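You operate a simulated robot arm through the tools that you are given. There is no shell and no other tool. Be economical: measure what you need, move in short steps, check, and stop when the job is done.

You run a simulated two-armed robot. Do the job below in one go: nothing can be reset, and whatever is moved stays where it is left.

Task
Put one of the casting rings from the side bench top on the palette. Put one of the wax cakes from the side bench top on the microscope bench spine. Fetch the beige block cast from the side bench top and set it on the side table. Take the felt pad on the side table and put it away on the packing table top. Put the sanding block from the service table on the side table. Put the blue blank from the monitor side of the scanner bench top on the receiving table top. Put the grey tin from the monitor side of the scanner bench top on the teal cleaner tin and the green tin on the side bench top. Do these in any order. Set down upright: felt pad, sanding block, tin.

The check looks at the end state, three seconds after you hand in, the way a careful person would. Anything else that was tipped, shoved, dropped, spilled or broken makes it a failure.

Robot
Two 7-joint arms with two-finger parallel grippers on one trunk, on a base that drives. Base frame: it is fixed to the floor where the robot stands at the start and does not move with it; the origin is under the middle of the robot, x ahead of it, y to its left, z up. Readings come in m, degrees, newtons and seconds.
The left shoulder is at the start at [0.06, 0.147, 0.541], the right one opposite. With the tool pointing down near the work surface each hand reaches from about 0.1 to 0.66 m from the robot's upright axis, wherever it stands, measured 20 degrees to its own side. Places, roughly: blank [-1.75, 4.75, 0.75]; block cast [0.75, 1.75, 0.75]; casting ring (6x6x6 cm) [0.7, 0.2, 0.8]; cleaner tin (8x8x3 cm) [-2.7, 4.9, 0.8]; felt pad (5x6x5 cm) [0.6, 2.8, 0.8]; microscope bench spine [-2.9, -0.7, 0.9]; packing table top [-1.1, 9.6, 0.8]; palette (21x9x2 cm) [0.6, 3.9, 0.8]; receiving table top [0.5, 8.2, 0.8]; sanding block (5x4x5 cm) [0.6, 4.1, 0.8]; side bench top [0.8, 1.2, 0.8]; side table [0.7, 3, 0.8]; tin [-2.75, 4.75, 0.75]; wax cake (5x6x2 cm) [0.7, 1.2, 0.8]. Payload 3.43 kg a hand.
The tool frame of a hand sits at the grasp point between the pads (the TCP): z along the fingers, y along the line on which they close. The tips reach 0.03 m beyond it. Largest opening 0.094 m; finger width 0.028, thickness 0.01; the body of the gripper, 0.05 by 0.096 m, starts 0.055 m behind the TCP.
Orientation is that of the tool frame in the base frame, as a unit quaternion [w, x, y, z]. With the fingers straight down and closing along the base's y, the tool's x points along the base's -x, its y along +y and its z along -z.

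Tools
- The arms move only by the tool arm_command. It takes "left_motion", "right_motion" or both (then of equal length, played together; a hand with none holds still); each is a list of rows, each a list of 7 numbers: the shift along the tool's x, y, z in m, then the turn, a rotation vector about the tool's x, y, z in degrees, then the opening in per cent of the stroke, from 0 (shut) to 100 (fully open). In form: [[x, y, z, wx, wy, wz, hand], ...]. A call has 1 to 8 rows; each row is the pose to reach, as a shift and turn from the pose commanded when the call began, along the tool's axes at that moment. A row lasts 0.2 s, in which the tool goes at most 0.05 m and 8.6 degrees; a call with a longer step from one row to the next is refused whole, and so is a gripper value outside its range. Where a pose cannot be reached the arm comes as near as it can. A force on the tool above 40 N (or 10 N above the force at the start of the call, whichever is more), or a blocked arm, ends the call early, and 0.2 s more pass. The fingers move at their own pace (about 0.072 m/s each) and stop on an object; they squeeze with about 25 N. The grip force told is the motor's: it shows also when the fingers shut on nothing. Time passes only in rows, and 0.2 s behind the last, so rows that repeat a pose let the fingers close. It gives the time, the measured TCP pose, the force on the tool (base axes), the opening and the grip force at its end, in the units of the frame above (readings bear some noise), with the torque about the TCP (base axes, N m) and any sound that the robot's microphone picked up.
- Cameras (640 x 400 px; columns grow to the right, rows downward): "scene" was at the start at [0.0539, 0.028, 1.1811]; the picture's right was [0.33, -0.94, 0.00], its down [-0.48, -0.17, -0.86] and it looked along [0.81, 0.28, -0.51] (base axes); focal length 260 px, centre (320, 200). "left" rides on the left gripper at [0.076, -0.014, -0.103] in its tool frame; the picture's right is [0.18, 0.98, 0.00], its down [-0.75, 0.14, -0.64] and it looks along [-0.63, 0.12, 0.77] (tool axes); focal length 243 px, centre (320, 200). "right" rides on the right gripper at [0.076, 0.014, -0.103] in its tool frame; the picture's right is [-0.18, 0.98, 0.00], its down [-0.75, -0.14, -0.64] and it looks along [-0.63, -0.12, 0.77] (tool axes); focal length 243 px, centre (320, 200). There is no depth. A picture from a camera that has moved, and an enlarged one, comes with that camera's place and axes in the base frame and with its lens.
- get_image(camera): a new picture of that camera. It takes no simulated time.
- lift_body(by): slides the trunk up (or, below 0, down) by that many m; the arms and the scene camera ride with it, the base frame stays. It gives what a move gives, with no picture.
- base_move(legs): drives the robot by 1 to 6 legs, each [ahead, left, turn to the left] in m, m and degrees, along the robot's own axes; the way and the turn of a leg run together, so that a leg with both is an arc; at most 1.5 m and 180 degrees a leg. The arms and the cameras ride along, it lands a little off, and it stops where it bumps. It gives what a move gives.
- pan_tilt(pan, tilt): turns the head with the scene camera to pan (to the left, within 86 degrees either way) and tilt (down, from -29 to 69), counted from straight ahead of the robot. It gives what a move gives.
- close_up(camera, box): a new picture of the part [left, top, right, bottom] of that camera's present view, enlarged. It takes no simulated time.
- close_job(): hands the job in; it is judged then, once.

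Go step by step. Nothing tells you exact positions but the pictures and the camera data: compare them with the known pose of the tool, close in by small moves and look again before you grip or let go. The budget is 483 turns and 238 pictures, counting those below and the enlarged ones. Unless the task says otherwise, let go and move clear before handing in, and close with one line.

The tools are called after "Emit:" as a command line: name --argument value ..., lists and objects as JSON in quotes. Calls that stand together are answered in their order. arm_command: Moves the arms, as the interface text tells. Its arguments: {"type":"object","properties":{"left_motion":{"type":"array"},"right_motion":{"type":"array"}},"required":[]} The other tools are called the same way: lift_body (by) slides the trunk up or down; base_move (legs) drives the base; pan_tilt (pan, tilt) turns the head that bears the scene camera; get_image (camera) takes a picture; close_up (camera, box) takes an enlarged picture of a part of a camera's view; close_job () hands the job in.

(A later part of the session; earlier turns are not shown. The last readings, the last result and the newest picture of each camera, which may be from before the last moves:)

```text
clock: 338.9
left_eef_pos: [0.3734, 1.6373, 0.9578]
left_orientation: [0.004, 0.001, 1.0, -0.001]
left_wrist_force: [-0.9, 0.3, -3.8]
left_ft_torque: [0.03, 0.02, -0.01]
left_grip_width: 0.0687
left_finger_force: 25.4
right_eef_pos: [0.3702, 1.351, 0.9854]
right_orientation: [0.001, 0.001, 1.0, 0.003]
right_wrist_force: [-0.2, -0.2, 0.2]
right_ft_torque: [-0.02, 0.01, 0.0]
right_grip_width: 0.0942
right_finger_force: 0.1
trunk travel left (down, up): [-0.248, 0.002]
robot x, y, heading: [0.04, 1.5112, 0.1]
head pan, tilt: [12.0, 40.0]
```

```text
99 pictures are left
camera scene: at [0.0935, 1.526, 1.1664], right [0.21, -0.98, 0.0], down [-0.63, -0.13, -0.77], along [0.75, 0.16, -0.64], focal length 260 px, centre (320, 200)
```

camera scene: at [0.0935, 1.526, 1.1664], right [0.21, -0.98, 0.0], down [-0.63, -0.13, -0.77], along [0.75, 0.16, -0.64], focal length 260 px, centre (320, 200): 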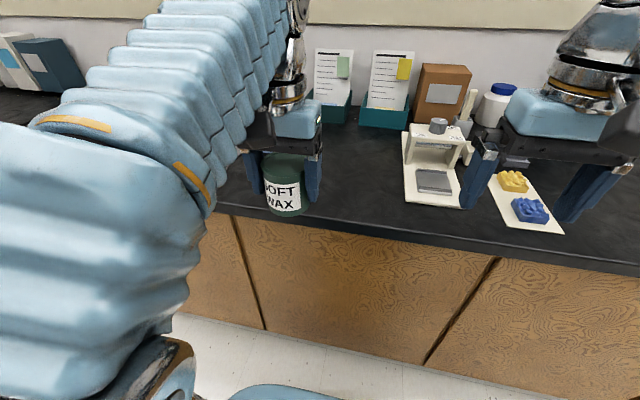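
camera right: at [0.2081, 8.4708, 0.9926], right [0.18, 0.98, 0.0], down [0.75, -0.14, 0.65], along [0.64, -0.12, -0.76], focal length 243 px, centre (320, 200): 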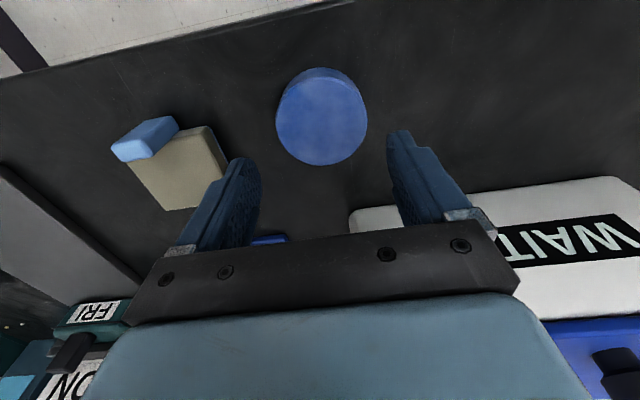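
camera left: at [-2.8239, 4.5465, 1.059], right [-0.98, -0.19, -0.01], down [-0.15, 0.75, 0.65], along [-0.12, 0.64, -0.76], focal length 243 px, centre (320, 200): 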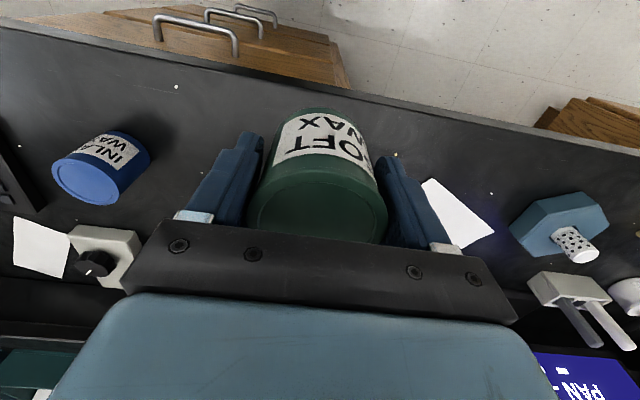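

Place the green tin at about (0.60, 1.66) where the block cast stood.

Emit:
arm_command --left_motion '[[-0.04, 0.005, 0, 0, 0, 0, 0], [-0.085, 0.01, 0.005, 0, 0, 0, 0], [-0.13, 0.015, 0.015, 0, 0, 0, 0], [-0.17, 0.02, 0.03, 0, 0, 0, 0], [-0.205, 0.02, 0.045, 0, 0, 0, 0], [-0.225, 0.02, 0.06, 0, 0, 0, 0], [-0.225, 0.02, 0.06, 0, 0, 0, 0]]'

Emit:
get_image --camera "left"

```text
clock: 340.5
left_eef_pos: [0.5851, 1.6529, 0.8944]
left_orientation: [0.005, 0.001, 1.0, -0.001]
left_wrist_force: [1.3, 0.0, -3.0]
left_ft_torque: [0.02, 0.03, 0.04]
left_grip_width: 0.0686
left_finger_force: 24.8
left hand out of reach, approached as far as the arm can: row 5, 6, 7
right_eef_pos: [0.3684, 1.3528, 0.9854]
right_orientation: [0.002, 0.001, 1.0, 0.004]
right_wrist_force: [-0.2, 0.1, -0.9]
right_ft_torque: [0.01, 0.0, 0.05]
right_grip_width: 0.0941
right_finger_force: 0.0
trunk travel left (down, up): [-0.248, 0.002]
robot x, y, heading: [0.0411, 1.5114, 0.2]
head pan, tilt: [12.0, 40.0]
```

```text
98 pictures are left
camera left: at [0.5081, 1.6402, 0.996], right [-0.18, 0.98, -0.01], down [0.75, 0.14, 0.65], along [0.64, 0.11, -0.76], focal length 243 px, centre (320, 200)
```

left: 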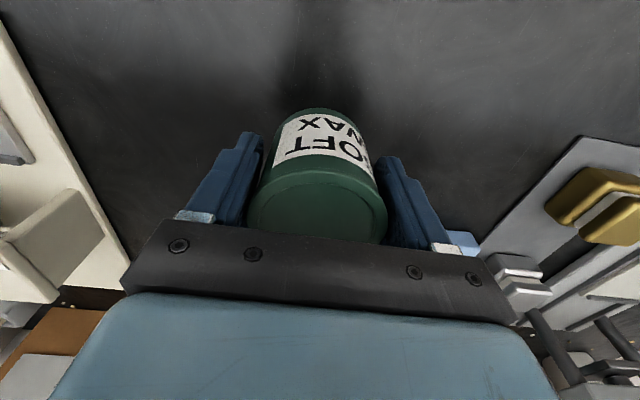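

Emit:
arm_command --left_motion '[[0, 0, 0.012, 0, 0, 0, 0], [0, 0, 0.024, 0, 0, 0, 0], [0, 0, 0.03, 0, 0, 0, 0], [0, 0, 0.034, 0, 0, 0, 0], [0, 0, 0.037, 0, 0, 0, 0], [0, 0, 0.04, 0, 0, 0, 0], [0, 0, 0.043, 0, 0, 0, 0], [0, 0, 0.046, 0, 0, 0, 0]]'

```text
clock: 342.3
left_eef_pos: [0.5872, 1.6532, 0.8515]
left_orientation: [0.008, 0.001, 1.0, -0.002]
left_wrist_force: [7.6, -1.0, 20.8]
left_ft_torque: [0.11, 0.13, -0.01]
left_grip_width: 0.0691
left_finger_force: 24.9
right_eef_pos: [0.3686, 1.3514, 0.9852]
right_orientation: [0.001, 0.001, 1.0, 0.004]
right_wrist_force: [0.4, -0.3, 0.4]
right_ft_torque: [-0.01, 0.02, 0.04]
right_grip_width: 0.0938
right_finger_force: 0.1
trunk travel left (down, up): [-0.248, 0.002]
robot x, y, heading: [0.0413, 1.5138, 0.2]
head pan, tilt: [12.0, 40.0]
```

Emit:
arm_command --left_motion '[[0, 0, -0.001, 0, 0, 0, 0], [0, 0, -0.002, 0, 0, 0, 0], [0, 0, -0.002, 0, 0, 0, 77], [0, 0, -0.002, 0, 0, 0, 82], [0, 0, -0.002, 0, 0, 0, 90], [0, 0, -0.002, 0, 0, 0, 100], [0, 0, -0.002, 0, 0, 0, 100]]'

Emit:
get_image --camera "left"

```text
clock: 343.9
left_eef_pos: [0.588, 1.6528, 0.8507]
left_orientation: [0.004, 0.001, 1.0, -0.002]
left_wrist_force: [-1.1, -0.9, -0.7]
left_ft_torque: [0.02, 0.01, 0.0]
left_grip_width: 0.0939
left_finger_force: 0.0
right_eef_pos: [0.3684, 1.3518, 0.9849]
right_orientation: [0.002, 0.001, 1.0, 0.003]
right_wrist_force: [-0.6, 0.2, 0.6]
right_ft_torque: [0.0, 0.01, 0.02]
right_grip_width: 0.094
right_finger_force: 0.1
trunk travel left (down, up): [-0.248, 0.002]
robot x, y, heading: [0.0444, 1.5126, -0.0]
head pan, tilt: [12.0, 40.0]
```

```text
97 pictures are left
camera left: at [0.5104, 1.639, 0.9523], right [-0.18, 0.98, -0.01], down [0.75, 0.14, 0.65], along [0.64, 0.11, -0.76], focal length 243 px, centre (320, 200)
```

left: 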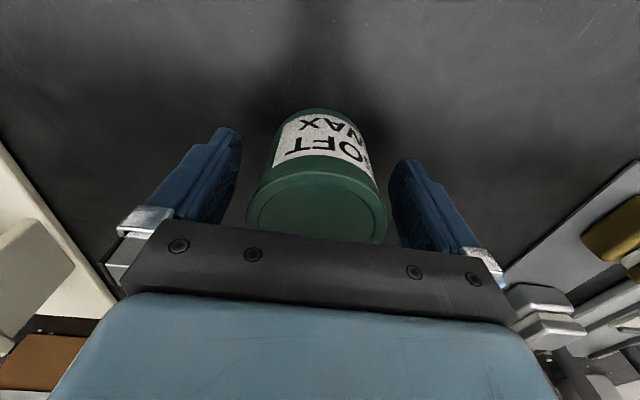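

Released. Rise a bit and retract straight back.

Emit:
arm_command --left_motion '[[0, 0, -0.02, 0, 0, 0, 100], [0, 0, -0.035, 0, 0, 0, 100], [0.03, 0, -0.045, 0, 0, 0, 100], [0.07, 0, -0.06, 0, 0, 0, 100], [0.11, 0, -0.075, 0, 0, 0, 100], [0.15, 0, -0.095, 0, 0, 0, 100], [0.19, 0, -0.115, 0, 0, 0, 100], [0.23, 0, -0.135, 0, 0, 0, 100]]'

Emit:
get_image --camera "left"

Emit:
base_move --legs '[[0, -0.17, 0]]'

Emit:
pan_tilt --pan -10 --tilt 42

Emit:
get_image --camera "scene"

```text
clock: 345.7
left_eef_pos: [0.3557, 1.6513, 0.9826]
left_orientation: [0.004, 0.001, 1.0, -0.002]
left_wrist_force: [-0.2, -0.1, -0.3]
left_ft_torque: [0.02, 0.02, 0.0]
left_grip_width: 0.094
left_finger_force: 0.1
right_eef_pos: [0.3674, 1.3511, 0.9846]
right_orientation: [0.002, 0.001, 1.0, 0.003]
right_wrist_force: [0.3, -0.3, -0.5]
right_ft_torque: [0.03, 0.02, -0.02]
right_grip_width: 0.0943
right_finger_force: 0.1
trunk travel left (down, up): [-0.248, 0.002]
robot x, y, heading: [0.042, 1.5131, 0.0]
head pan, tilt: [12.0, 40.0]
```

```text
96 pictures are left
camera left: at [0.2796, 1.6381, 1.0838], right [-0.18, 0.98, 0.0], down [0.75, 0.14, 0.65], along [0.64, 0.11, -0.76], focal length 243 px, centre (320, 200)
```

left: 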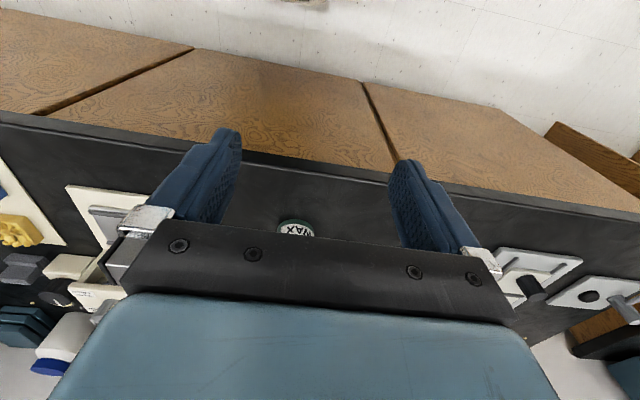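

```text
clock: 347.1
left_eef_pos: [0.3567, 1.48, 0.9836]
left_orientation: [0.004, 0.001, 1.0, -0.002]
left_wrist_force: [0.3, 0.2, -1.1]
left_ft_torque: [0.0, -0.01, 0.0]
left_grip_width: 0.0939
left_finger_force: 0.1
right_eef_pos: [0.3693, 1.1806, 0.9849]
right_orientation: [0.002, 0.001, 1.0, 0.003]
right_wrist_force: [-0.9, 0.1, -0.3]
right_ft_torque: [0.0, -0.02, -0.03]
right_grip_width: 0.094
right_finger_force: 0.1
trunk travel left (down, up): [-0.248, 0.002]
robot x, y, heading: [0.0383, 1.3383, 0.2]
head pan, tilt: [12.0, 40.0]
```

```text
clock: 348.0
left_eef_pos: [0.3572, 1.4798, 0.9819]
left_orientation: [0.005, 0.001, 1.0, -0.002]
left_wrist_force: [-0.2, -0.2, 0.2]
left_ft_torque: [-0.02, 0.01, -0.02]
left_grip_width: 0.0935
left_finger_force: 0.0
right_eef_pos: [0.3696, 1.1811, 0.9856]
right_orientation: [0.002, 0.0, 1.0, 0.003]
right_wrist_force: [0.9, 0.1, -0.7]
right_ft_torque: [0.01, 0.01, 0.03]
right_grip_width: 0.0943
right_finger_force: 0.0
trunk travel left (down, up): [-0.248, 0.002]
robot x, y, heading: [0.0435, 1.3392, 0.0]
head pan, tilt: [-10.0, 42.0]
```

```text
95 pictures are left
camera scene: at [0.0929, 1.3222, 1.1634], right [-0.17, -0.99, 0.0], down [-0.66, 0.11, -0.74], along [0.73, -0.13, -0.67], focal length 260 px, centre (320, 200)
```

scene: 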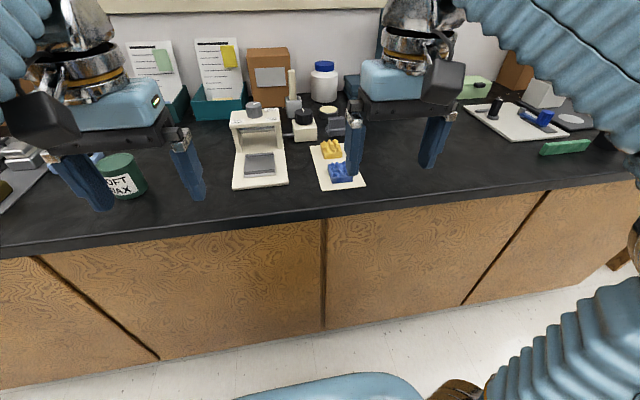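

Emit:
close_up --camera "scene" --box '[270, 110, 430, 210]'

Emit:
arm_command --right_motion '[[-0.04, 0, 0, 0, 0, 0, 100], [-0.08, 0, 0.005, 0, 0, 0, 100], [-0.12, 0.005, 0.015, 0, 0, 0, 100], [-0.15, 0.005, 0.03, 0, 0, 0, 100], [-0.15, 0.005, 0.04, 0, 0, 0, 100]]'

Emit:
get_image --camera "right"

```text
4.00 times, centred on (350, 160) of scene
camera zoom: at [0.0929, 1.3222, 1.1634], right [-0.17, -0.99, 0.0], down [-0.66, 0.11, -0.74], along [0.73, -0.13, -0.67], focal length 1041 px, centre (200, 360)
```

zoom: 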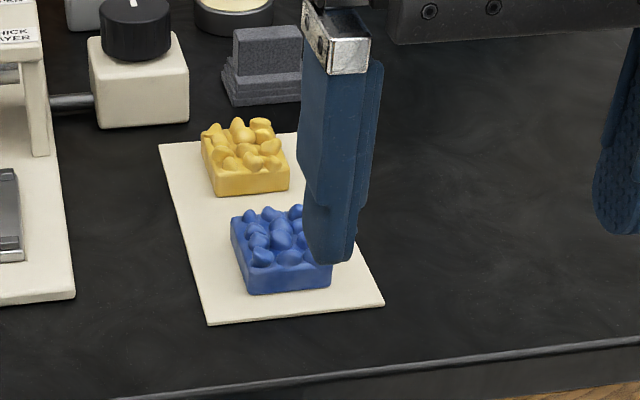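

```text
clock: 349.2
left_eef_pos: [0.3565, 1.4795, 0.9828]
left_orientation: [0.004, 0.001, 1.0, -0.002]
left_wrist_force: [0.2, -0.2, -0.1]
left_ft_torque: [0.02, 0.04, 0.01]
left_grip_width: 0.0943
left_finger_force: 0.1
right_eef_pos: [0.519, 1.1849, 0.9446]
right_orientation: [0.001, 0.001, 1.0, 0.002]
right_wrist_force: [-0.1, -0.6, 0.2]
right_ft_torque: [-0.04, 0.03, -0.01]
right_grip_width: 0.0941
right_finger_force: 0.1
trunk travel left (down, up): [-0.248, 0.002]
robot x, y, heading: [0.0449, 1.3373, 0.2]
head pan, tilt: [-10.0, 42.0]
```

```text
93 pictures are left
camera right: at [0.4435, 1.1999, 1.0468], right [0.19, 0.98, 0.01], down [0.75, -0.15, 0.64], along [0.63, -0.11, -0.77], focal length 243 px, centre (320, 200)
```

right: 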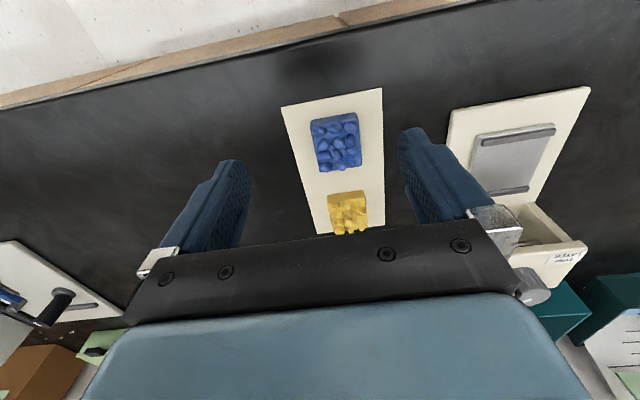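

The blue wax cake is at about (0.552, 1.196). Align above it and look again.

Emit:
arm_command --right_motion '[[-0.02, 0.006, 0.02, 0, 0, 0, 100], [-0.033, 0.011, 0.05, 0, 0, 0, 100], [-0.033, 0.011, 0.06, 0, 0, 0, 100], [-0.033, 0.011, 0.06, 0, 0, 0, 100]]'

Emit:
get_image --camera "right"

```text
clock: 350.2
left_eef_pos: [0.3555, 1.4798, 0.9809]
left_orientation: [0.004, 0.002, 1.0, -0.002]
left_wrist_force: [0.4, -0.3, -0.9]
left_ft_torque: [0.02, 0.03, 0.0]
left_grip_width: 0.094
left_finger_force: 0.0
right_eef_pos: [0.551, 1.1972, 0.8844]
right_orientation: [0.002, 0.001, 1.0, 0.003]
right_wrist_force: [0.3, 0.4, -0.9]
right_ft_torque: [-0.02, -0.03, 0.03]
right_grip_width: 0.0939
right_finger_force: 0.0
trunk travel left (down, up): [-0.248, 0.002]
robot x, y, heading: [0.0431, 1.3381, 0.3]
head pan, tilt: [-10.0, 42.0]
```

```text
92 pictures are left
camera right: at [0.4756, 1.2118, 0.9872], right [0.19, 0.98, 0.01], down [0.75, -0.15, 0.64], along [0.63, -0.11, -0.77], focal length 243 px, centre (320, 200)
```

right: 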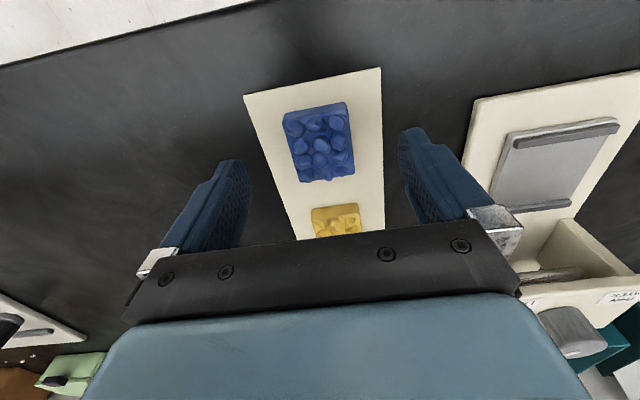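

Emit:
arm_command --right_motion '[[-0.004, 0, 0.02, 0, 0, 0, 100], [-0.004, 0, 0.036, 0, 0, 0, 100], [-0.004, 0, 0.044, 0, 0, 0, 100], [-0.004, 0, 0.047, 0, 0, 0, 100], [-0.004, 0, 0.047, 0, 0, 0, 100]]'

Emit:
get_image --camera "right"

```text
clock: 351.4
left_eef_pos: [0.3567, 1.4793, 0.9819]
left_orientation: [0.004, 0.001, 1.0, -0.001]
left_wrist_force: [-0.5, 0.5, 0.2]
left_ft_torque: [0.03, -0.02, 0.0]
left_grip_width: 0.0939
left_finger_force: 0.1
right_eef_pos: [0.556, 1.1968, 0.8384]
right_orientation: [0.002, 0.001, 1.0, 0.003]
right_wrist_force: [-0.3, -0.2, 0.8]
right_ft_torque: [0.03, 0.0, -0.01]
right_grip_width: 0.0943
right_finger_force: 0.0
trunk travel left (down, up): [-0.248, 0.002]
robot x, y, heading: [0.0395, 1.3382, 0.2]
head pan, tilt: [-10.0, 42.0]
```

```text
91 pictures are left
camera right: at [0.4807, 1.2118, 0.9401], right [0.19, 0.98, 0.01], down [0.75, -0.15, 0.64], along [0.63, -0.11, -0.77], focal length 243 px, centre (320, 200)
```

right: 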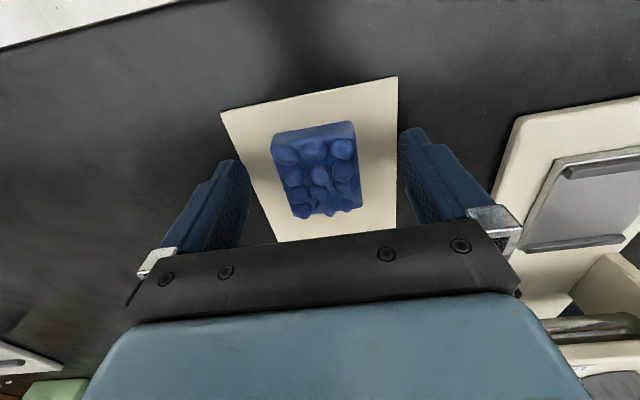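

Emit:
arm_command --right_motion '[[0, 0, 0, 0, 0, 0, 70], [0, 0, 0, 0, 0, 0, 40], [0, 0, 0, 0, 0, 0, 0], [0, 0, 0, 0, 0, 0, 0], [0, 0, 0, 0, 0, 0, 0], [0, 0, -0.01, 0, 0, 0, 0], [0, 0, -0.03, 0, 0, 0, 0]]'

Emit:
get_image --camera "right"

```text
clock: 353.0
left_eef_pos: [0.357, 1.4793, 0.9814]
left_orientation: [0.004, 0.001, 1.0, -0.002]
left_wrist_force: [0.6, 0.2, 0.0]
left_ft_torque: [0.01, 0.05, -0.01]
left_grip_width: 0.0939
left_finger_force: 0.1
right_eef_pos: [0.5577, 1.1967, 0.8681]
right_orientation: [0.001, 0.0, 1.0, 0.004]
right_wrist_force: [-0.8, -0.1, -0.9]
right_ft_torque: [0.0, 0.0, 0.01]
right_grip_width: 0.0473
right_finger_force: 24.9
trunk travel left (down, up): [-0.248, 0.002]
robot x, y, heading: [0.0408, 1.3386, 0.3]
head pan, tilt: [-10.0, 42.0]
```

```text
90 pictures are left
camera right: at [0.4821, 1.2112, 0.9706], right [0.19, 0.98, 0.01], down [0.75, -0.15, 0.64], along [0.63, -0.11, -0.77], focal length 243 px, centre (320, 200)
```

right: 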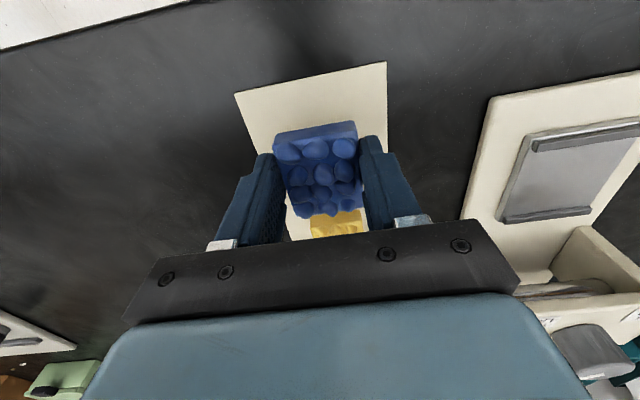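

The wax cake is held. Retract, back up and look toward the microscope bench.

Emit:
arm_command --right_motion '[[0.02, 0, -0.04, 0, 0, 0, 0], [0.06, 0, -0.07, 0, 0, 0, 0], [0.1, 0, -0.09, 0, 0, 0, 0], [0.14, 0, -0.11, 0, 0, 0, 0], [0.18, 0, -0.12, 0, 0, 0, 0], [0.22, 0, -0.12, 0, 0, 0, 0]]'

Emit:
base_move --legs '[[-0.4, 0, 0], [0, 0, 170]]'

Emit:
pan_tilt --pan 0 --tilt 15

Emit:
get_image --camera "scene"

```text
clock: 354.4
left_eef_pos: [0.3571, 1.4799, 0.9822]
left_orientation: [0.004, 0.001, 1.0, -0.001]
left_wrist_force: [0.6, -0.4, -0.2]
left_ft_torque: [0.0, 0.0, 0.01]
left_grip_width: 0.0941
left_finger_force: 0.1
right_eef_pos: [0.3478, 1.1914, 0.9883]
right_orientation: [-0.001, 0.001, 1.0, 0.013]
right_wrist_force: [1.0, 0.1, 0.1]
right_ft_torque: [0.0, 0.03, -0.01]
right_grip_width: 0.0475
right_finger_force: 25.1
right hand out of reach, approached as far as the arm can: row 6
trunk travel left (down, up): [-0.248, 0.002]
robot x, y, heading: [0.0428, 1.3381, 0.4]
head pan, tilt: [-10.0, 42.0]
```

```text
clock: 363.8
left_eef_pos: [-0.6945, 1.2569, 0.9829]
left_orientation: [-0.002, 0.995, -0.095, -0.003]
left_wrist_force: [0.5, -1.4, -0.5]
left_ft_torque: [0.02, 0.0, 0.02]
left_grip_width: 0.094
left_finger_force: 0.1
right_eef_pos: [-0.6318, 1.5386, 0.9882]
right_orientation: [0.011, 0.996, -0.094, -0.001]
right_wrist_force: [-0.2, 0.2, -1.6]
right_ft_torque: [0.04, -0.02, 0.02]
right_grip_width: 0.0471
right_finger_force: 24.9
trunk travel left (down, up): [-0.248, 0.002]
robot x, y, heading: [-0.3576, 1.3338, 169.3]
head pan, tilt: [-10.0, 42.0]
```

```text
clock: 364.7
left_eef_pos: [-0.6933, 1.2574, 0.9824]
left_orientation: [-0.002, 0.995, -0.095, -0.004]
left_wrist_force: [0.0, 0.0, 0.6]
left_ft_torque: [-0.02, -0.01, 0.0]
left_grip_width: 0.094
left_finger_force: 0.0
right_eef_pos: [-0.6311, 1.5382, 0.9888]
right_orientation: [0.013, 0.996, -0.093, -0.001]
right_wrist_force: [-0.2, 0.2, -0.9]
right_ft_torque: [0.01, -0.02, -0.01]
right_grip_width: 0.0472
right_finger_force: 24.9
trunk travel left (down, up): [-0.248, 0.002]
robot x, y, heading: [-0.3629, 1.3352, 169.2]
head pan, tilt: [0.0, 15.0]
```

```text
89 pictures are left
camera scene: at [-0.4221, 1.3473, 1.2058], right [0.19, 0.98, 0.0], down [0.26, -0.05, -0.97], along [-0.95, 0.18, -0.26], focal length 260 px, centre (320, 200)
```

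scene: 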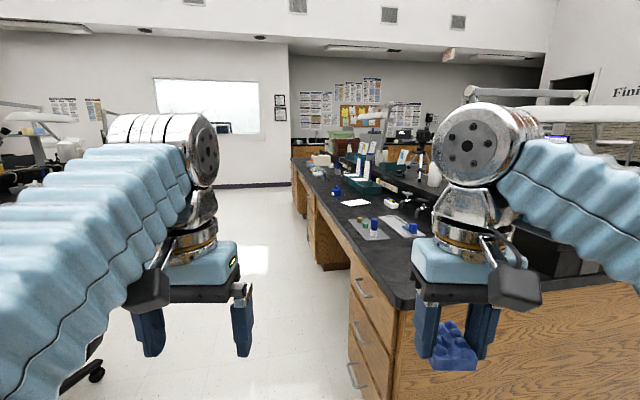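

Emit:
pan_tilt --pan 40 --tilt 15

Emit:
get_image --camera "scene"

```text
clock: 365.8
left_eef_pos: [-0.6938, 1.2567, 0.983]
left_orientation: [-0.002, 0.995, -0.096, -0.005]
left_wrist_force: [0.5, 0.4, 0.3]
left_ft_torque: [0.0, 0.02, -0.03]
left_grip_width: 0.0939
left_finger_force: 0.0
right_eef_pos: [-0.6314, 1.5382, 0.9888]
right_orientation: [0.013, 0.995, -0.094, -0.002]
right_wrist_force: [0.5, -0.9, -0.7]
right_ft_torque: [0.01, -0.01, 0.0]
right_grip_width: 0.0475
right_finger_force: 25.2
trunk travel left (down, up): [-0.248, 0.002]
robot x, y, heading: [-0.3579, 1.3365, 169.4]
head pan, tilt: [40.0, 15.0]
```

```text
88 pictures are left
camera scene: at [-0.4118, 1.2843, 1.2059], right [-0.49, 0.87, 0.0], down [0.23, 0.13, -0.97], along [-0.84, -0.47, -0.26], focal length 260 px, centre (320, 200)
```

scene: 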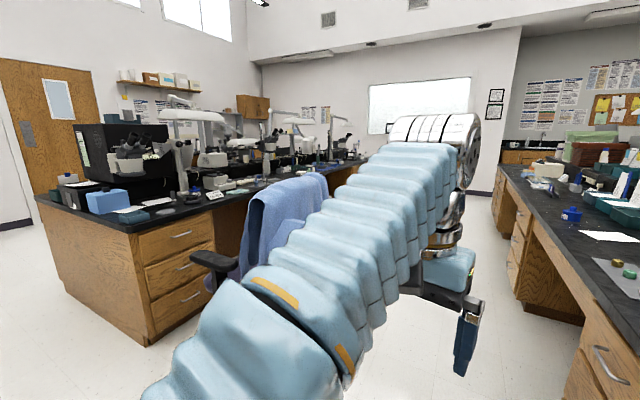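

The microscope bench is the long island starting near x≈-1.0, y≈-0.15 and below. Drive over to its near end and look at the spine.

Emit:
base_move --legs '[[0, 0, 11], [0.05, 1.5, 0], [0, 0.2, 0]]'

Emit:
pan_tilt --pan 20 --tilt 22

Emit:
get_image --camera "scene"

```text
refused: leg 2 is longer than a leg can be; nothing moved
```

```text
clock: 366.6
left_eef_pos: [-0.6947, 1.2571, 0.9822]
left_orientation: [-0.003, 0.995, -0.096, -0.004]
left_wrist_force: [-0.6, -0.9, -0.1]
left_ft_torque: [0.03, -0.01, 0.0]
left_grip_width: 0.094
left_finger_force: 0.0
right_eef_pos: [-0.6326, 1.538, 0.9875]
right_orientation: [0.012, 0.996, -0.094, -0.001]
right_wrist_force: [-0.6, 0.0, -2.1]
right_ft_torque: [0.01, 0.03, 0.01]
right_grip_width: 0.047
right_finger_force: 25.0
trunk travel left (down, up): [-0.248, 0.002]
robot x, y, heading: [-0.3571, 1.3383, 169.3]
head pan, tilt: [20.0, 22.0]
```

```text
87 pictures are left
camera scene: at [-0.4219, 1.3149, 1.1946], right [-0.16, 0.99, 0.0], down [0.37, 0.06, -0.93], along [-0.92, -0.15, -0.37], focal length 260 px, centre (320, 200)
```

scene: 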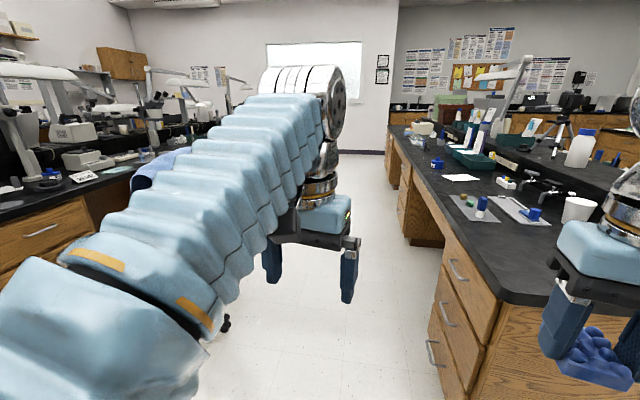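

Emit:
base_move --legs '[[0, 0, 10.8], [0.02, 1.45, 0], [0, 0.2, 0]]'

Emit:
pan_tilt --pan 20 --tilt 22

Emit:
get_image --camera "scene"

```text
clock: 375.7
left_eef_pos: [-0.7147, -0.4305, 0.9822]
left_orientation: [-0.002, 1.0, -0.01, -0.004]
left_wrist_force: [-0.9, -0.3, 0.4]
left_ft_torque: [-0.01, -0.01, 0.01]
left_grip_width: 0.094
left_finger_force: 0.0
right_eef_pos: [-0.6995, -0.1453, 0.9878]
right_orientation: [0.012, 1.0, -0.01, -0.001]
right_wrist_force: [-0.3, 0.2, -0.8]
right_ft_torque: [-0.01, -0.04, -0.02]
right_grip_width: 0.0476
right_finger_force: 24.9
trunk travel left (down, up): [-0.248, 0.002]
robot x, y, heading: [-0.3962, -0.2988, 179.0]
head pan, tilt: [20.0, 22.0]
```

```text
clock: 376.3
left_eef_pos: [-0.7126, -0.4327, 0.9816]
left_orientation: [-0.002, 1.0, -0.011, -0.004]
left_wrist_force: [0.8, 0.6, 0.0]
left_ft_torque: [-0.01, -0.01, 0.02]
left_grip_width: 0.094
left_finger_force: 0.2
right_eef_pos: [-0.6997, -0.146, 0.9881]
right_orientation: [0.013, 1.0, -0.009, 0.0]
right_wrist_force: [-0.1, -0.1, -1.6]
right_ft_torque: [0.01, -0.02, -0.02]
right_grip_width: 0.0473
right_finger_force: 24.8
trunk travel left (down, up): [-0.248, 0.002]
robot x, y, heading: [-0.3972, -0.294, 178.9]
head pan, tilt: [20.0, 22.0]
```

```text
86 pictures are left
camera scene: at [-0.4556, -0.3294, 1.1945], right [-0.33, 0.95, 0.0], down [0.35, 0.12, -0.93], along [-0.88, -0.3, -0.37], focal length 260 px, centre (320, 200)
```

scene: 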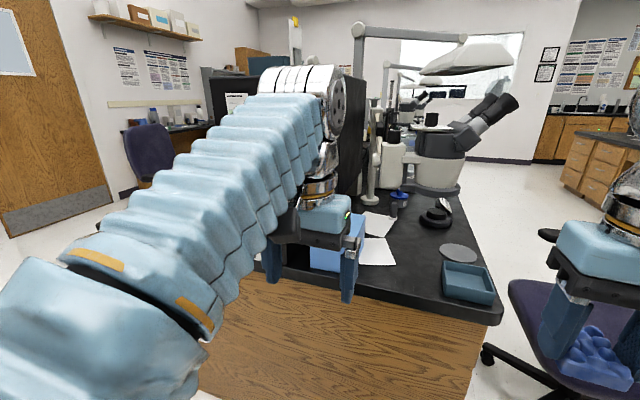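

Emit:
base_move --legs '[[-0.05, 0.45, 0]]'

Emit:
pan_tilt --pan -5 --tilt 20

Emit:
get_image --camera "scene"

```text
clock: 379.0
left_eef_pos: [-0.6732, -0.8803, 0.9814]
left_orientation: [-0.003, 1.0, -0.013, -0.005]
left_wrist_force: [-0.3, 0.0, 0.2]
left_ft_torque: [0.0, -0.05, 0.03]
left_grip_width: 0.0942
left_finger_force: 0.1
right_eef_pos: [-0.6594, -0.5927, 0.9884]
right_orientation: [0.012, 1.0, -0.011, 0.001]
right_wrist_force: [0.2, 0.1, -0.4]
right_ft_torque: [0.04, -0.01, 0.0]
right_grip_width: 0.0472
right_finger_force: 25.1
trunk travel left (down, up): [-0.248, 0.002]
robot x, y, heading: [-0.3573, -0.7458, 179.0]
head pan, tilt: [20.0, 22.0]
```

```text
clock: 379.9
left_eef_pos: [-0.6738, -0.8804, 0.9831]
left_orientation: [-0.001, 1.0, -0.013, -0.005]
left_wrist_force: [-0.3, -0.1, -0.2]
left_ft_torque: [0.05, 0.0, 0.01]
left_grip_width: 0.0943
left_finger_force: 0.0
right_eef_pos: [-0.6589, -0.5927, 0.9893]
right_orientation: [0.013, 1.0, -0.012, 0.001]
right_wrist_force: [0.4, 0.3, -0.8]
right_ft_torque: [-0.01, 0.01, 0.02]
right_grip_width: 0.0475
right_finger_force: 25.4
trunk travel left (down, up): [-0.248, 0.002]
robot x, y, heading: [-0.3581, -0.7486, 178.9]
head pan, tilt: [-5.0, 20.0]
```

```text
85 pictures are left
camera scene: at [-0.4197, -0.7387, 1.1978], right [0.11, 0.99, 0.0], down [0.34, -0.04, -0.94], along [-0.93, 0.1, -0.34], focal length 260 px, centre (320, 200)
```

scene: 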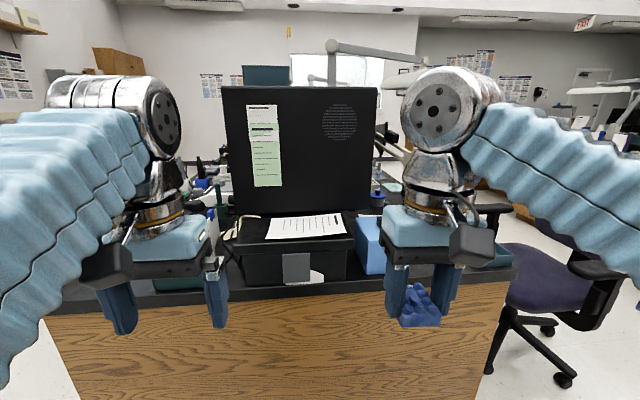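

Emit:
close_up --camera "scene" --box '[180, 60, 480, 300]'

Emit:
pan_tilt --pan -40 --tilt 20

Emit:
get_image --camera "scene"

```text
1.67 times, centred on (330, 180) of scene
camera zoom: at [-0.4197, -0.7387, 1.1978], right [0.11, 0.99, 0.0], down [0.34, -0.04, -0.94], along [-0.93, 0.1, -0.34], focal length 434 px, centre (303, 233)
```

zoom: 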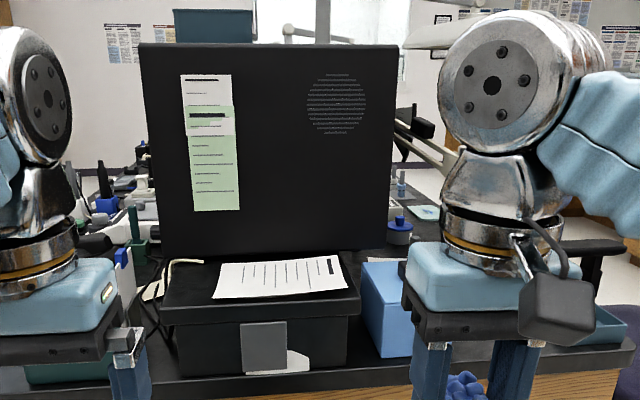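

```text
clock: 380.9
left_eef_pos: [-0.6745, -0.8815, 0.9813]
left_orientation: [-0.002, 1.0, -0.013, -0.003]
left_wrist_force: [-0.2, 0.2, 0.2]
left_ft_torque: [-0.02, 0.0, 0.04]
left_grip_width: 0.0939
left_finger_force: 0.1
right_eef_pos: [-0.6575, -0.5934, 0.9883]
right_orientation: [0.013, 1.0, -0.011, 0.0]
right_wrist_force: [-0.2, 0.3, -0.8]
right_ft_torque: [0.02, 0.0, -0.01]
right_grip_width: 0.0473
right_finger_force: 25.1
trunk travel left (down, up): [-0.248, 0.002]
robot x, y, heading: [-0.3535, -0.7469, 178.9]
head pan, tilt: [-40.0, 20.0]
```

```text
83 pictures are left
camera scene: at [-0.3972, -0.6874, 1.1978], right [0.66, 0.75, 0.0], down [0.26, -0.23, -0.94], along [-0.71, 0.62, -0.34], focal length 260 px, centre (320, 200)
```

scene: 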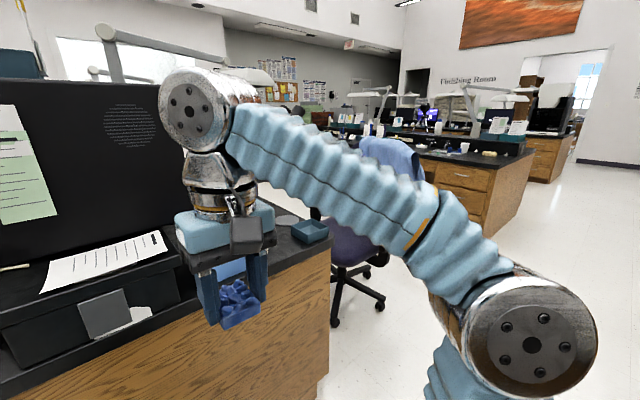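

Let me go into the aisle on the +y side and view the bench from there.

Emit:
base_move --legs '[[0.05, 0, 1.1], [0, -1.5, 0], [0, -0.3, 0], [1.2, 0, 0], [1.1, 0, 0]]'

Emit:
pan_tilt --pan 60 --tilt 22

Emit:
get_image --camera "scene"

```text
clock: 401.4
left_eef_pos: [-2.9912, 0.9068, 0.9818]
left_orientation: [-0.002, 1.0, 0.011, -0.004]
left_wrist_force: [0.9, -0.5, 0.7]
left_ft_torque: [0.02, -0.02, 0.01]
left_grip_width: 0.0939
left_finger_force: 0.0
right_eef_pos: [-2.9915, 1.1948, 0.9895]
right_orientation: [0.013, 1.0, 0.012, 0.001]
right_wrist_force: [-0.4, -0.3, -0.7]
right_ft_torque: [0.02, -0.02, -0.02]
right_grip_width: 0.0472
right_finger_force: 24.6
trunk travel left (down, up): [-0.248, 0.002]
robot x, y, heading: [-2.6819, 1.0559, -178.7]
head pan, tilt: [-40.0, 20.0]
```

```text
clock: 403.2
left_eef_pos: [-2.9928, 0.9068, 0.9826]
left_orientation: [-0.002, 1.0, 0.011, -0.004]
left_wrist_force: [-0.1, 0.0, -0.2]
left_ft_torque: [0.01, 0.02, -0.02]
left_grip_width: 0.0943
left_finger_force: 0.0
right_eef_pos: [-2.9904, 1.1954, 0.9878]
right_orientation: [0.012, 1.0, 0.012, 0.0]
right_wrist_force: [-0.5, 0.6, -0.3]
right_ft_torque: [0.02, -0.02, 0.04]
right_grip_width: 0.0474
right_finger_force: 24.4
trunk travel left (down, up): [-0.248, 0.002]
robot x, y, heading: [-2.6785, 1.0581, -178.7]
head pan, tilt: [60.0, 22.0]
```

```text
82 pictures are left
camera scene: at [-2.6968, 0.9737, 1.1945], right [-0.88, 0.48, 0.0], down [0.18, 0.33, -0.93], along [-0.44, -0.81, -0.37], focal length 260 px, centre (320, 200)
```

scene: 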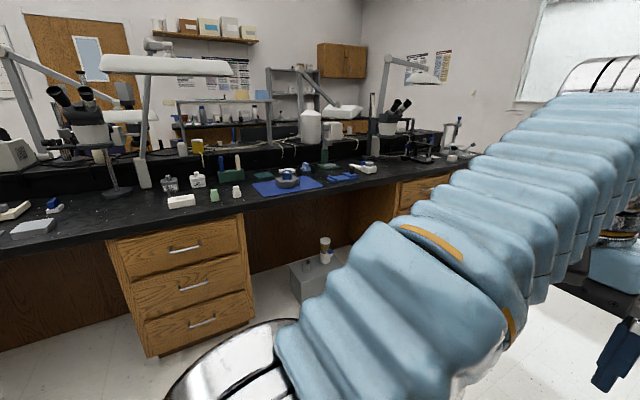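

The bench has a raised black spine (z≈0.9) ~0.5 m behind the front edge: too far from this side. The spine's end faces are reachable though; check the far end.

Emit:
pan_tilt --pan 15 --tilt 15

Emit:
get_image --camera "scene"

```text
clock: 404.3
left_eef_pos: [-2.9913, 0.9076, 0.9817]
left_orientation: [-0.001, 1.0, 0.01, -0.005]
left_wrist_force: [0.3, 0.8, -0.6]
left_ft_torque: [0.0, 0.04, 0.01]
left_grip_width: 0.0938
left_finger_force: 0.2
right_eef_pos: [-2.9904, 1.1954, 0.9876]
right_orientation: [0.012, 1.0, 0.012, 0.0]
right_wrist_force: [0.5, -0.1, -0.3]
right_ft_torque: [0.02, -0.03, -0.04]
right_grip_width: 0.0471
right_finger_force: 25.0
trunk travel left (down, up): [-0.248, 0.002]
robot x, y, heading: [-2.6824, 1.0585, -178.6]
head pan, tilt: [15.0, 15.0]
```

```text
81 pictures are left
camera scene: at [-2.742, 1.0287, 1.2059], right [-0.28, 0.96, 0.0], down [0.25, 0.07, -0.97], along [-0.93, -0.27, -0.26], focal length 260 px, centre (320, 200)
```

scene: 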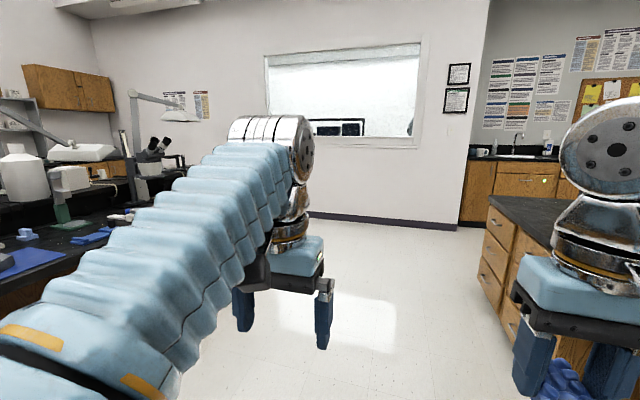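

Emit:
base_move --legs '[[1.5, 0, -1.4], [0.95, 0, 0], [0, 0, 90]]'

Emit:
pan_tilt --pan 20 --tilt 22

Emit:
get_image --camera "scene"

```text
clock: 420.4
left_eef_pos: [-5.0358, 0.6935, 0.9822]
left_orientation: [0.002, 0.699, 0.715, -0.004]
left_wrist_force: [0.0, 0.6, -0.4]
left_ft_torque: [0.01, -0.01, 0.02]
left_grip_width: 0.094
left_finger_force: 0.0
right_eef_pos: [-5.3243, 0.6958, 0.9873]
right_orientation: [0.009, 0.698, 0.716, 0.009]
right_wrist_force: [0.6, 0.2, -1.5]
right_ft_torque: [0.01, 0.0, 0.02]
right_grip_width: 0.0472
right_finger_force: 24.4
trunk travel left (down, up): [-0.248, 0.002]
robot x, y, heading: [-5.1864, 0.9993, -88.3]
head pan, tilt: [15.0, 15.0]
```

```text
clock: 421.0
left_eef_pos: [-5.0386, 0.6947, 0.982]
left_orientation: [0.002, 0.699, 0.715, -0.004]
left_wrist_force: [-0.5, 0.9, 0.7]
left_ft_torque: [0.03, -0.04, 0.0]
left_grip_width: 0.0939
left_finger_force: 0.1
right_eef_pos: [-5.3251, 0.693, 0.9881]
right_orientation: [0.009, 0.698, 0.716, 0.009]
right_wrist_force: [-0.7, -0.3, -1.4]
right_ft_torque: [0.04, 0.02, -0.05]
right_grip_width: 0.0477
right_finger_force: 25.2
trunk travel left (down, up): [-0.248, 0.002]
robot x, y, heading: [-5.1857, 1.007, -88.4]
head pan, tilt: [20.0, 22.0]
```

```text
80 pictures are left
camera scene: at [-5.1544, 0.9468, 1.1946], right [-0.93, -0.37, 0.0], down [-0.14, 0.35, -0.93], along [0.34, -0.86, -0.37], focal length 260 px, centre (320, 200)
```

scene: 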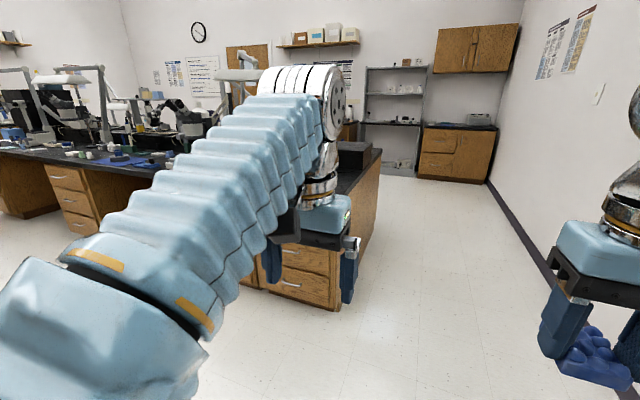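

The far end (x≈-4.85) looks open. Drive around to face it.

Emit:
base_move --legs '[[0, -0.25, -1.7], [1.2, 0, 0], [0.5, 0, 0]]'

Emit:
pan_tilt --pan 75 --tilt 25

Emit:
get_image --camera "scene"

```text
clock: 431.1
left_eef_pos: [-5.3009, -1.0201, 0.9816]
left_orientation: [0.002, 0.708, 0.706, -0.004]
left_wrist_force: [0.3, 0.0, -0.1]
left_ft_torque: [0.0, -0.01, 0.01]
left_grip_width: 0.094
left_finger_force: 0.0
right_eef_pos: [-5.5874, -1.0117, 0.9889]
right_orientation: [0.009, 0.707, 0.707, 0.008]
right_wrist_force: [0.1, 0.3, -1.3]
right_ft_torque: [0.0, 0.05, 0.02]
right_grip_width: 0.0474
right_finger_force: 24.8
trunk travel left (down, up): [-0.248, 0.002]
robot x, y, heading: [-5.4419, -0.7048, -90.0]
head pan, tilt: [20.0, 22.0]
```

```text
clock: 432.4
left_eef_pos: [-5.2985, -1.0189, 0.9819]
left_orientation: [0.002, 0.708, 0.706, -0.005]
left_wrist_force: [0.1, -0.1, -0.8]
left_ft_torque: [0.04, 0.01, 0.0]
left_grip_width: 0.094
left_finger_force: 0.0
right_eef_pos: [-5.5871, -1.0112, 0.989]
right_orientation: [0.009, 0.707, 0.707, 0.009]
right_wrist_force: [-0.5, 0.4, -0.1]
right_ft_torque: [-0.01, -0.03, 0.0]
right_grip_width: 0.0469
right_finger_force: 25.4
trunk travel left (down, up): [-0.248, 0.002]
robot x, y, heading: [-5.4403, -0.7045, -89.8]
head pan, tilt: [75.0, 25.0]
```

```text
79 pictures are left
camera scene: at [-5.3536, -0.7006, 1.1897], right [-0.26, -0.97, 0.0], down [-0.41, 0.11, -0.91], along [0.88, -0.23, -0.42], focal length 260 px, centre (320, 200)
```

scene: 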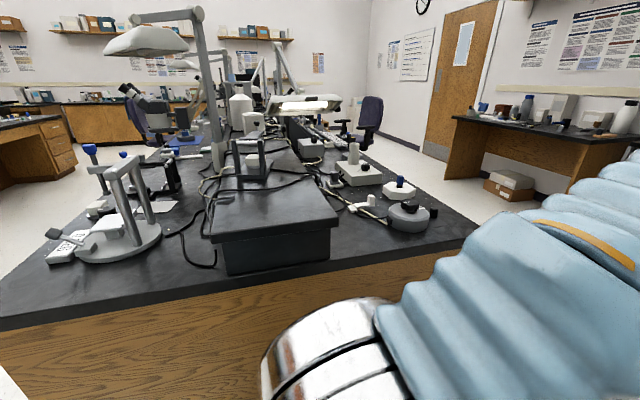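

The far end of the spine is completely free: top from y≈-0.60 to -0.87, end at x≈-4.86. Turn to face it and approach.

Emit:
base_move --legs '[[0, 0, 90], [0.15, 0.12, 0]]'

Emit:
pan_tilt --pan -10 --tilt 38

Emit:
get_image --camera "scene"

Emit:
get_image --camera "right"

```text
clock: 437.7
left_eef_pos: [-4.9748, -0.4435, 0.9823]
left_orientation: [0.004, 0.002, 1.0, -0.001]
left_wrist_force: [-0.3, 0.7, 0.3]
left_ft_torque: [0.05, -0.03, 0.0]
left_grip_width: 0.094
left_finger_force: 0.0
right_eef_pos: [-4.983, -0.7317, 0.9881]
right_orientation: [0.0, 0.001, 1.0, 0.013]
right_wrist_force: [-0.1, 0.6, -1.8]
right_ft_torque: [-0.02, 0.01, 0.0]
right_grip_width: 0.0471
right_finger_force: 24.7
trunk travel left (down, up): [-0.248, 0.002]
robot x, y, heading: [-5.2911, -0.5831, 0.0]
head pan, tilt: [75.0, 25.0]
```

```text
clock: 439.3
left_eef_pos: [-4.9746, -0.4436, 0.9838]
left_orientation: [0.004, 0.003, 1.0, -0.001]
left_wrist_force: [-0.2, -0.3, -0.4]
left_ft_torque: [-0.01, 0.01, -0.04]
left_grip_width: 0.0939
left_finger_force: 0.1
right_eef_pos: [-4.984, -0.7323, 0.9878]
right_orientation: [0.0, 0.001, 1.0, 0.012]
right_wrist_force: [0.5, -1.1, -1.0]
right_ft_torque: [0.01, 0.03, -0.01]
right_grip_width: 0.0474
right_finger_force: 25.0
trunk travel left (down, up): [-0.248, 0.002]
robot x, y, heading: [-5.2909, -0.5874, -0.3]
head pan, tilt: [-10.0, 38.0]
```

```text
78 pictures are left
camera scene: at [-5.2359, -0.601, 1.1694], right [-0.17, -0.98, 0.0], down [-0.61, 0.11, -0.79], along [0.78, -0.14, -0.62], focal length 260 px, centre (320, 200)
```

scene: 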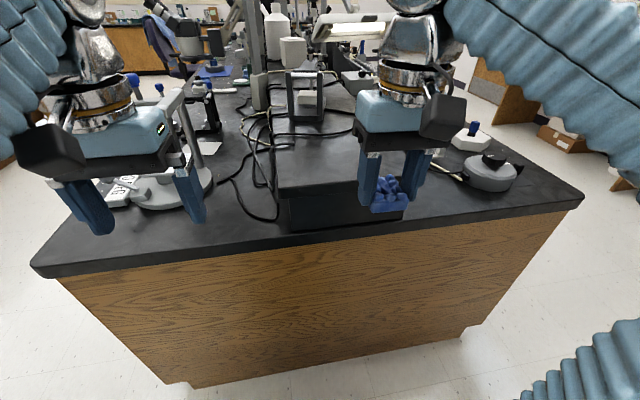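

```text
77 pictures are left
camera right: at [-5.0583, -0.7186, 1.0909], right [0.19, 0.98, 0.02], down [0.75, -0.16, 0.64], along [0.63, -0.1, -0.77], focal length 243 px, centre (320, 200)
```

right: 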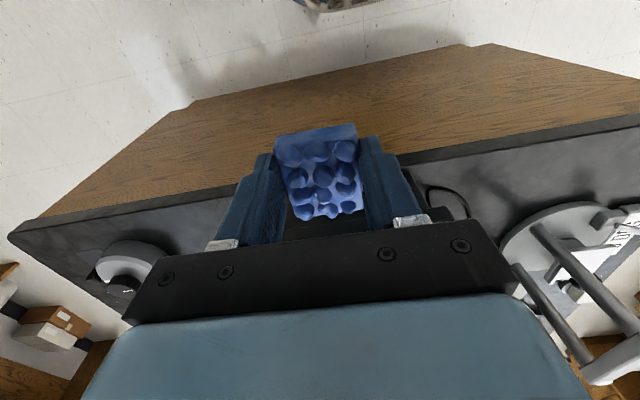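

Emit:
base_move --legs '[[0.03, 0, 0]]'

Emit:
arm_command --right_motion '[[-0.04, 0, 0, 0.7, 0, 0, 0], [-0.08, 0, 0, 1.4, 0, 0, 0], [-0.12, 0, 0.01, 1.4, 0, 0, 0], [-0.15, 0, 0.02, 1.4, 0, 0, 0], [-0.165, 0, 0.03, 1.4, 0, 0, 0], [-0.165, 0, 0.03, 1.4, 0, 0, 0]]'

Emit:
get_image --camera "right"

Emit:
close_up --camera "scene" --box '[220, 60, 460, 260]'

```text
clock: 440.2
left_eef_pos: [-4.9436, -0.4435, 0.9822]
left_orientation: [0.004, 0.002, 1.0, -0.002]
left_wrist_force: [0.4, 0.6, -0.1]
left_ft_torque: [0.02, 0.01, -0.01]
left_grip_width: 0.0939
left_finger_force: 0.0
right_eef_pos: [-4.954, -0.7312, 0.9895]
right_orientation: [0.0, 0.001, 1.0, 0.013]
right_wrist_force: [0.1, 0.1, -1.1]
right_ft_torque: [0.02, 0.02, -0.02]
right_grip_width: 0.0471
right_finger_force: 25.1
trunk travel left (down, up): [-0.248, 0.002]
robot x, y, heading: [-5.26, -0.5823, 0.0]
head pan, tilt: [-10.0, 38.0]
```

```text
clock: 441.6
left_eef_pos: [-4.9447, -0.4424, 0.9821]
left_orientation: [0.005, 0.003, 1.0, -0.002]
left_wrist_force: [0.1, 0.1, -0.5]
left_ft_torque: [-0.03, -0.02, -0.01]
left_grip_width: 0.094
left_finger_force: 0.0
right_eef_pos: [-4.7872, -0.7298, 0.9582]
right_orientation: [0.001, 0.001, 1.0, 0.0]
right_wrist_force: [0.0, 1.4, -1.1]
right_ft_torque: [0.03, 0.03, -0.02]
right_grip_width: 0.0473
right_finger_force: 25.3
trunk travel left (down, up): [-0.248, 0.002]
robot x, y, heading: [-5.2572, -0.587, -0.1]
head pan, tilt: [-10.0, 38.0]
```

```text
76 pictures are left
camera right: at [-4.862, -0.7146, 1.0607], right [0.19, 0.98, 0.0], down [0.75, -0.14, 0.64], along [0.63, -0.12, -0.77], focal length 243 px, centre (320, 200)
```

right: 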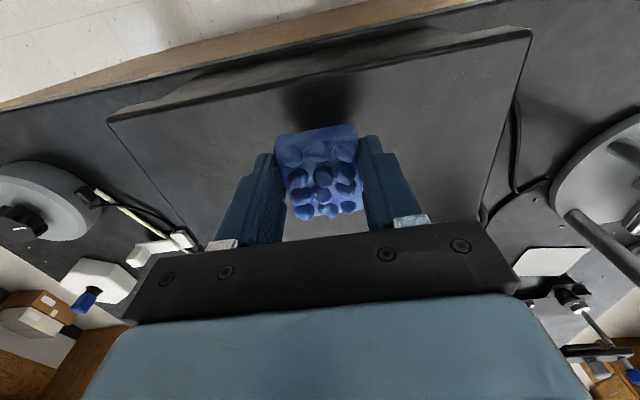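

```text
2.00 times, centred on (340, 160) of scene
camera zoom: at [-5.2052, -0.601, 1.1693], right [-0.17, -0.98, 0.0], down [-0.61, 0.11, -0.79], along [0.78, -0.14, -0.62], focal length 520 px, centre (280, 280)
```

zoom: 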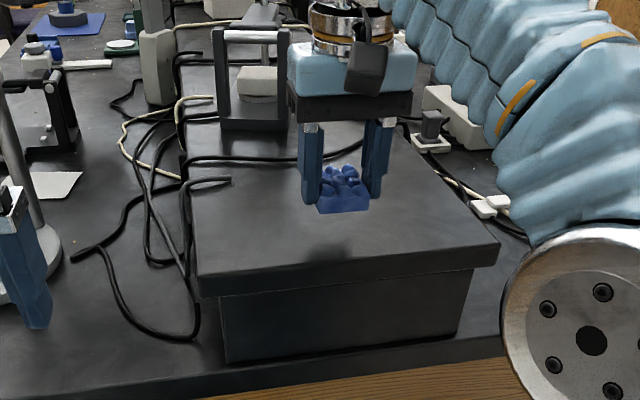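

Well over the bare spine top. Lower in small steps.

Emit:
arm_command --right_motion '[[0, 0, 0.005, 0, 0, 0, 0], [0, 0, 0.01, 0, 0, 0, 0], [0, 0, 0.014, 0, 0, 0, 0], [0, 0, 0.018, 0, 0, 0, 0], [0, 0, 0.021, 0, 0, 0, 0], [0, 0, 0.024, 0, 0, 0, 0], [0, 0, 0.027, 0, 0, 0, 0], [0, 0, 0.03, 0, 0, 0, 0]]'

Emit:
close_up --camera "scene" --box '[220, 60, 460, 260]'

```text
clock: 443.4
left_eef_pos: [-4.9432, -0.4432, 0.9827]
left_orientation: [0.005, 0.002, 1.0, -0.002]
left_wrist_force: [-0.3, -0.2, -0.5]
left_ft_torque: [0.0, -0.01, 0.02]
left_grip_width: 0.094
left_finger_force: 0.1
right_eef_pos: [-4.7865, -0.7324, 0.9281]
right_orientation: [0.0, 0.0, 1.0, 0.0]
right_wrist_force: [-0.6, 0.0, -1.6]
right_ft_torque: [0.03, 0.0, 0.03]
right_grip_width: 0.0472
right_finger_force: 25.0
trunk travel left (down, up): [-0.248, 0.002]
robot x, y, heading: [-5.2606, -0.5857, 0.1]
head pan, tilt: [-10.0, 38.0]
```

```text
2.00 times, centred on (340, 160) of scene
camera zoom: at [-5.2053, -0.601, 1.1694], right [-0.17, -0.98, 0.0], down [-0.61, 0.11, -0.79], along [0.78, -0.14, -0.62], focal length 520 px, centre (280, 280)
```

zoom: 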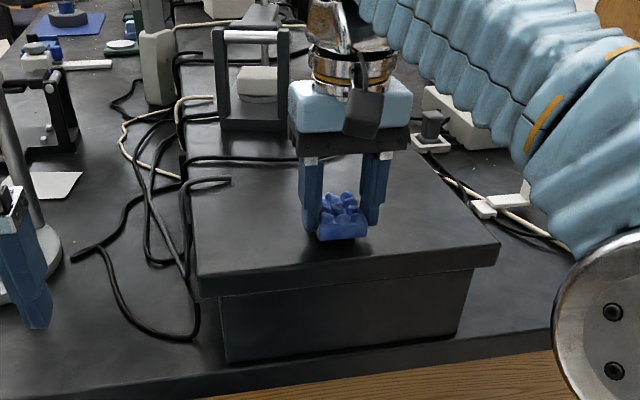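

Emit:
arm_command --right_motion '[[0, 0, 0.003, 0, 0, 0, 0], [0, 0, 0.006, 0, 0, 0, 0], [0, 0, 0.009, 0, 0, 0, 0], [0, 0, 0.012, 0, 0, 0, 0], [0, 0, 0.015, 0, 0, 0, 0], [0, 0, 0.018, 0, 0, 0, 0], [0, 0, 0.021, 0, 0, 0, 0], [0, 0, 0.024, 0, 0, 0, 0]]'

```text
clock: 444.8
left_eef_pos: [-4.9445, -0.4437, 0.9831]
left_orientation: [0.005, 0.002, 1.0, -0.001]
left_wrist_force: [-0.2, -0.1, -0.3]
left_ft_torque: [-0.05, 0.0, -0.02]
left_grip_width: 0.094
left_finger_force: 0.0
right_eef_pos: [-4.7886, -0.7304, 0.9146]
right_orientation: [0.005, 0.002, 1.0, 0.002]
right_wrist_force: [-3.4, 1.2, 17.9]
right_ft_torque: [-0.45, 0.38, -0.14]
right_grip_width: 0.0473
right_finger_force: 24.2
trunk travel left (down, up): [-0.248, 0.002]
robot x, y, heading: [-5.2606, -0.5835, -0.2]
head pan, tilt: [-10.0, 38.0]
stopped in row 7 (right hand): the force on the tool passed its limit at 46 N (the readings are from after the stop); the commanded pose is now the measured one
```

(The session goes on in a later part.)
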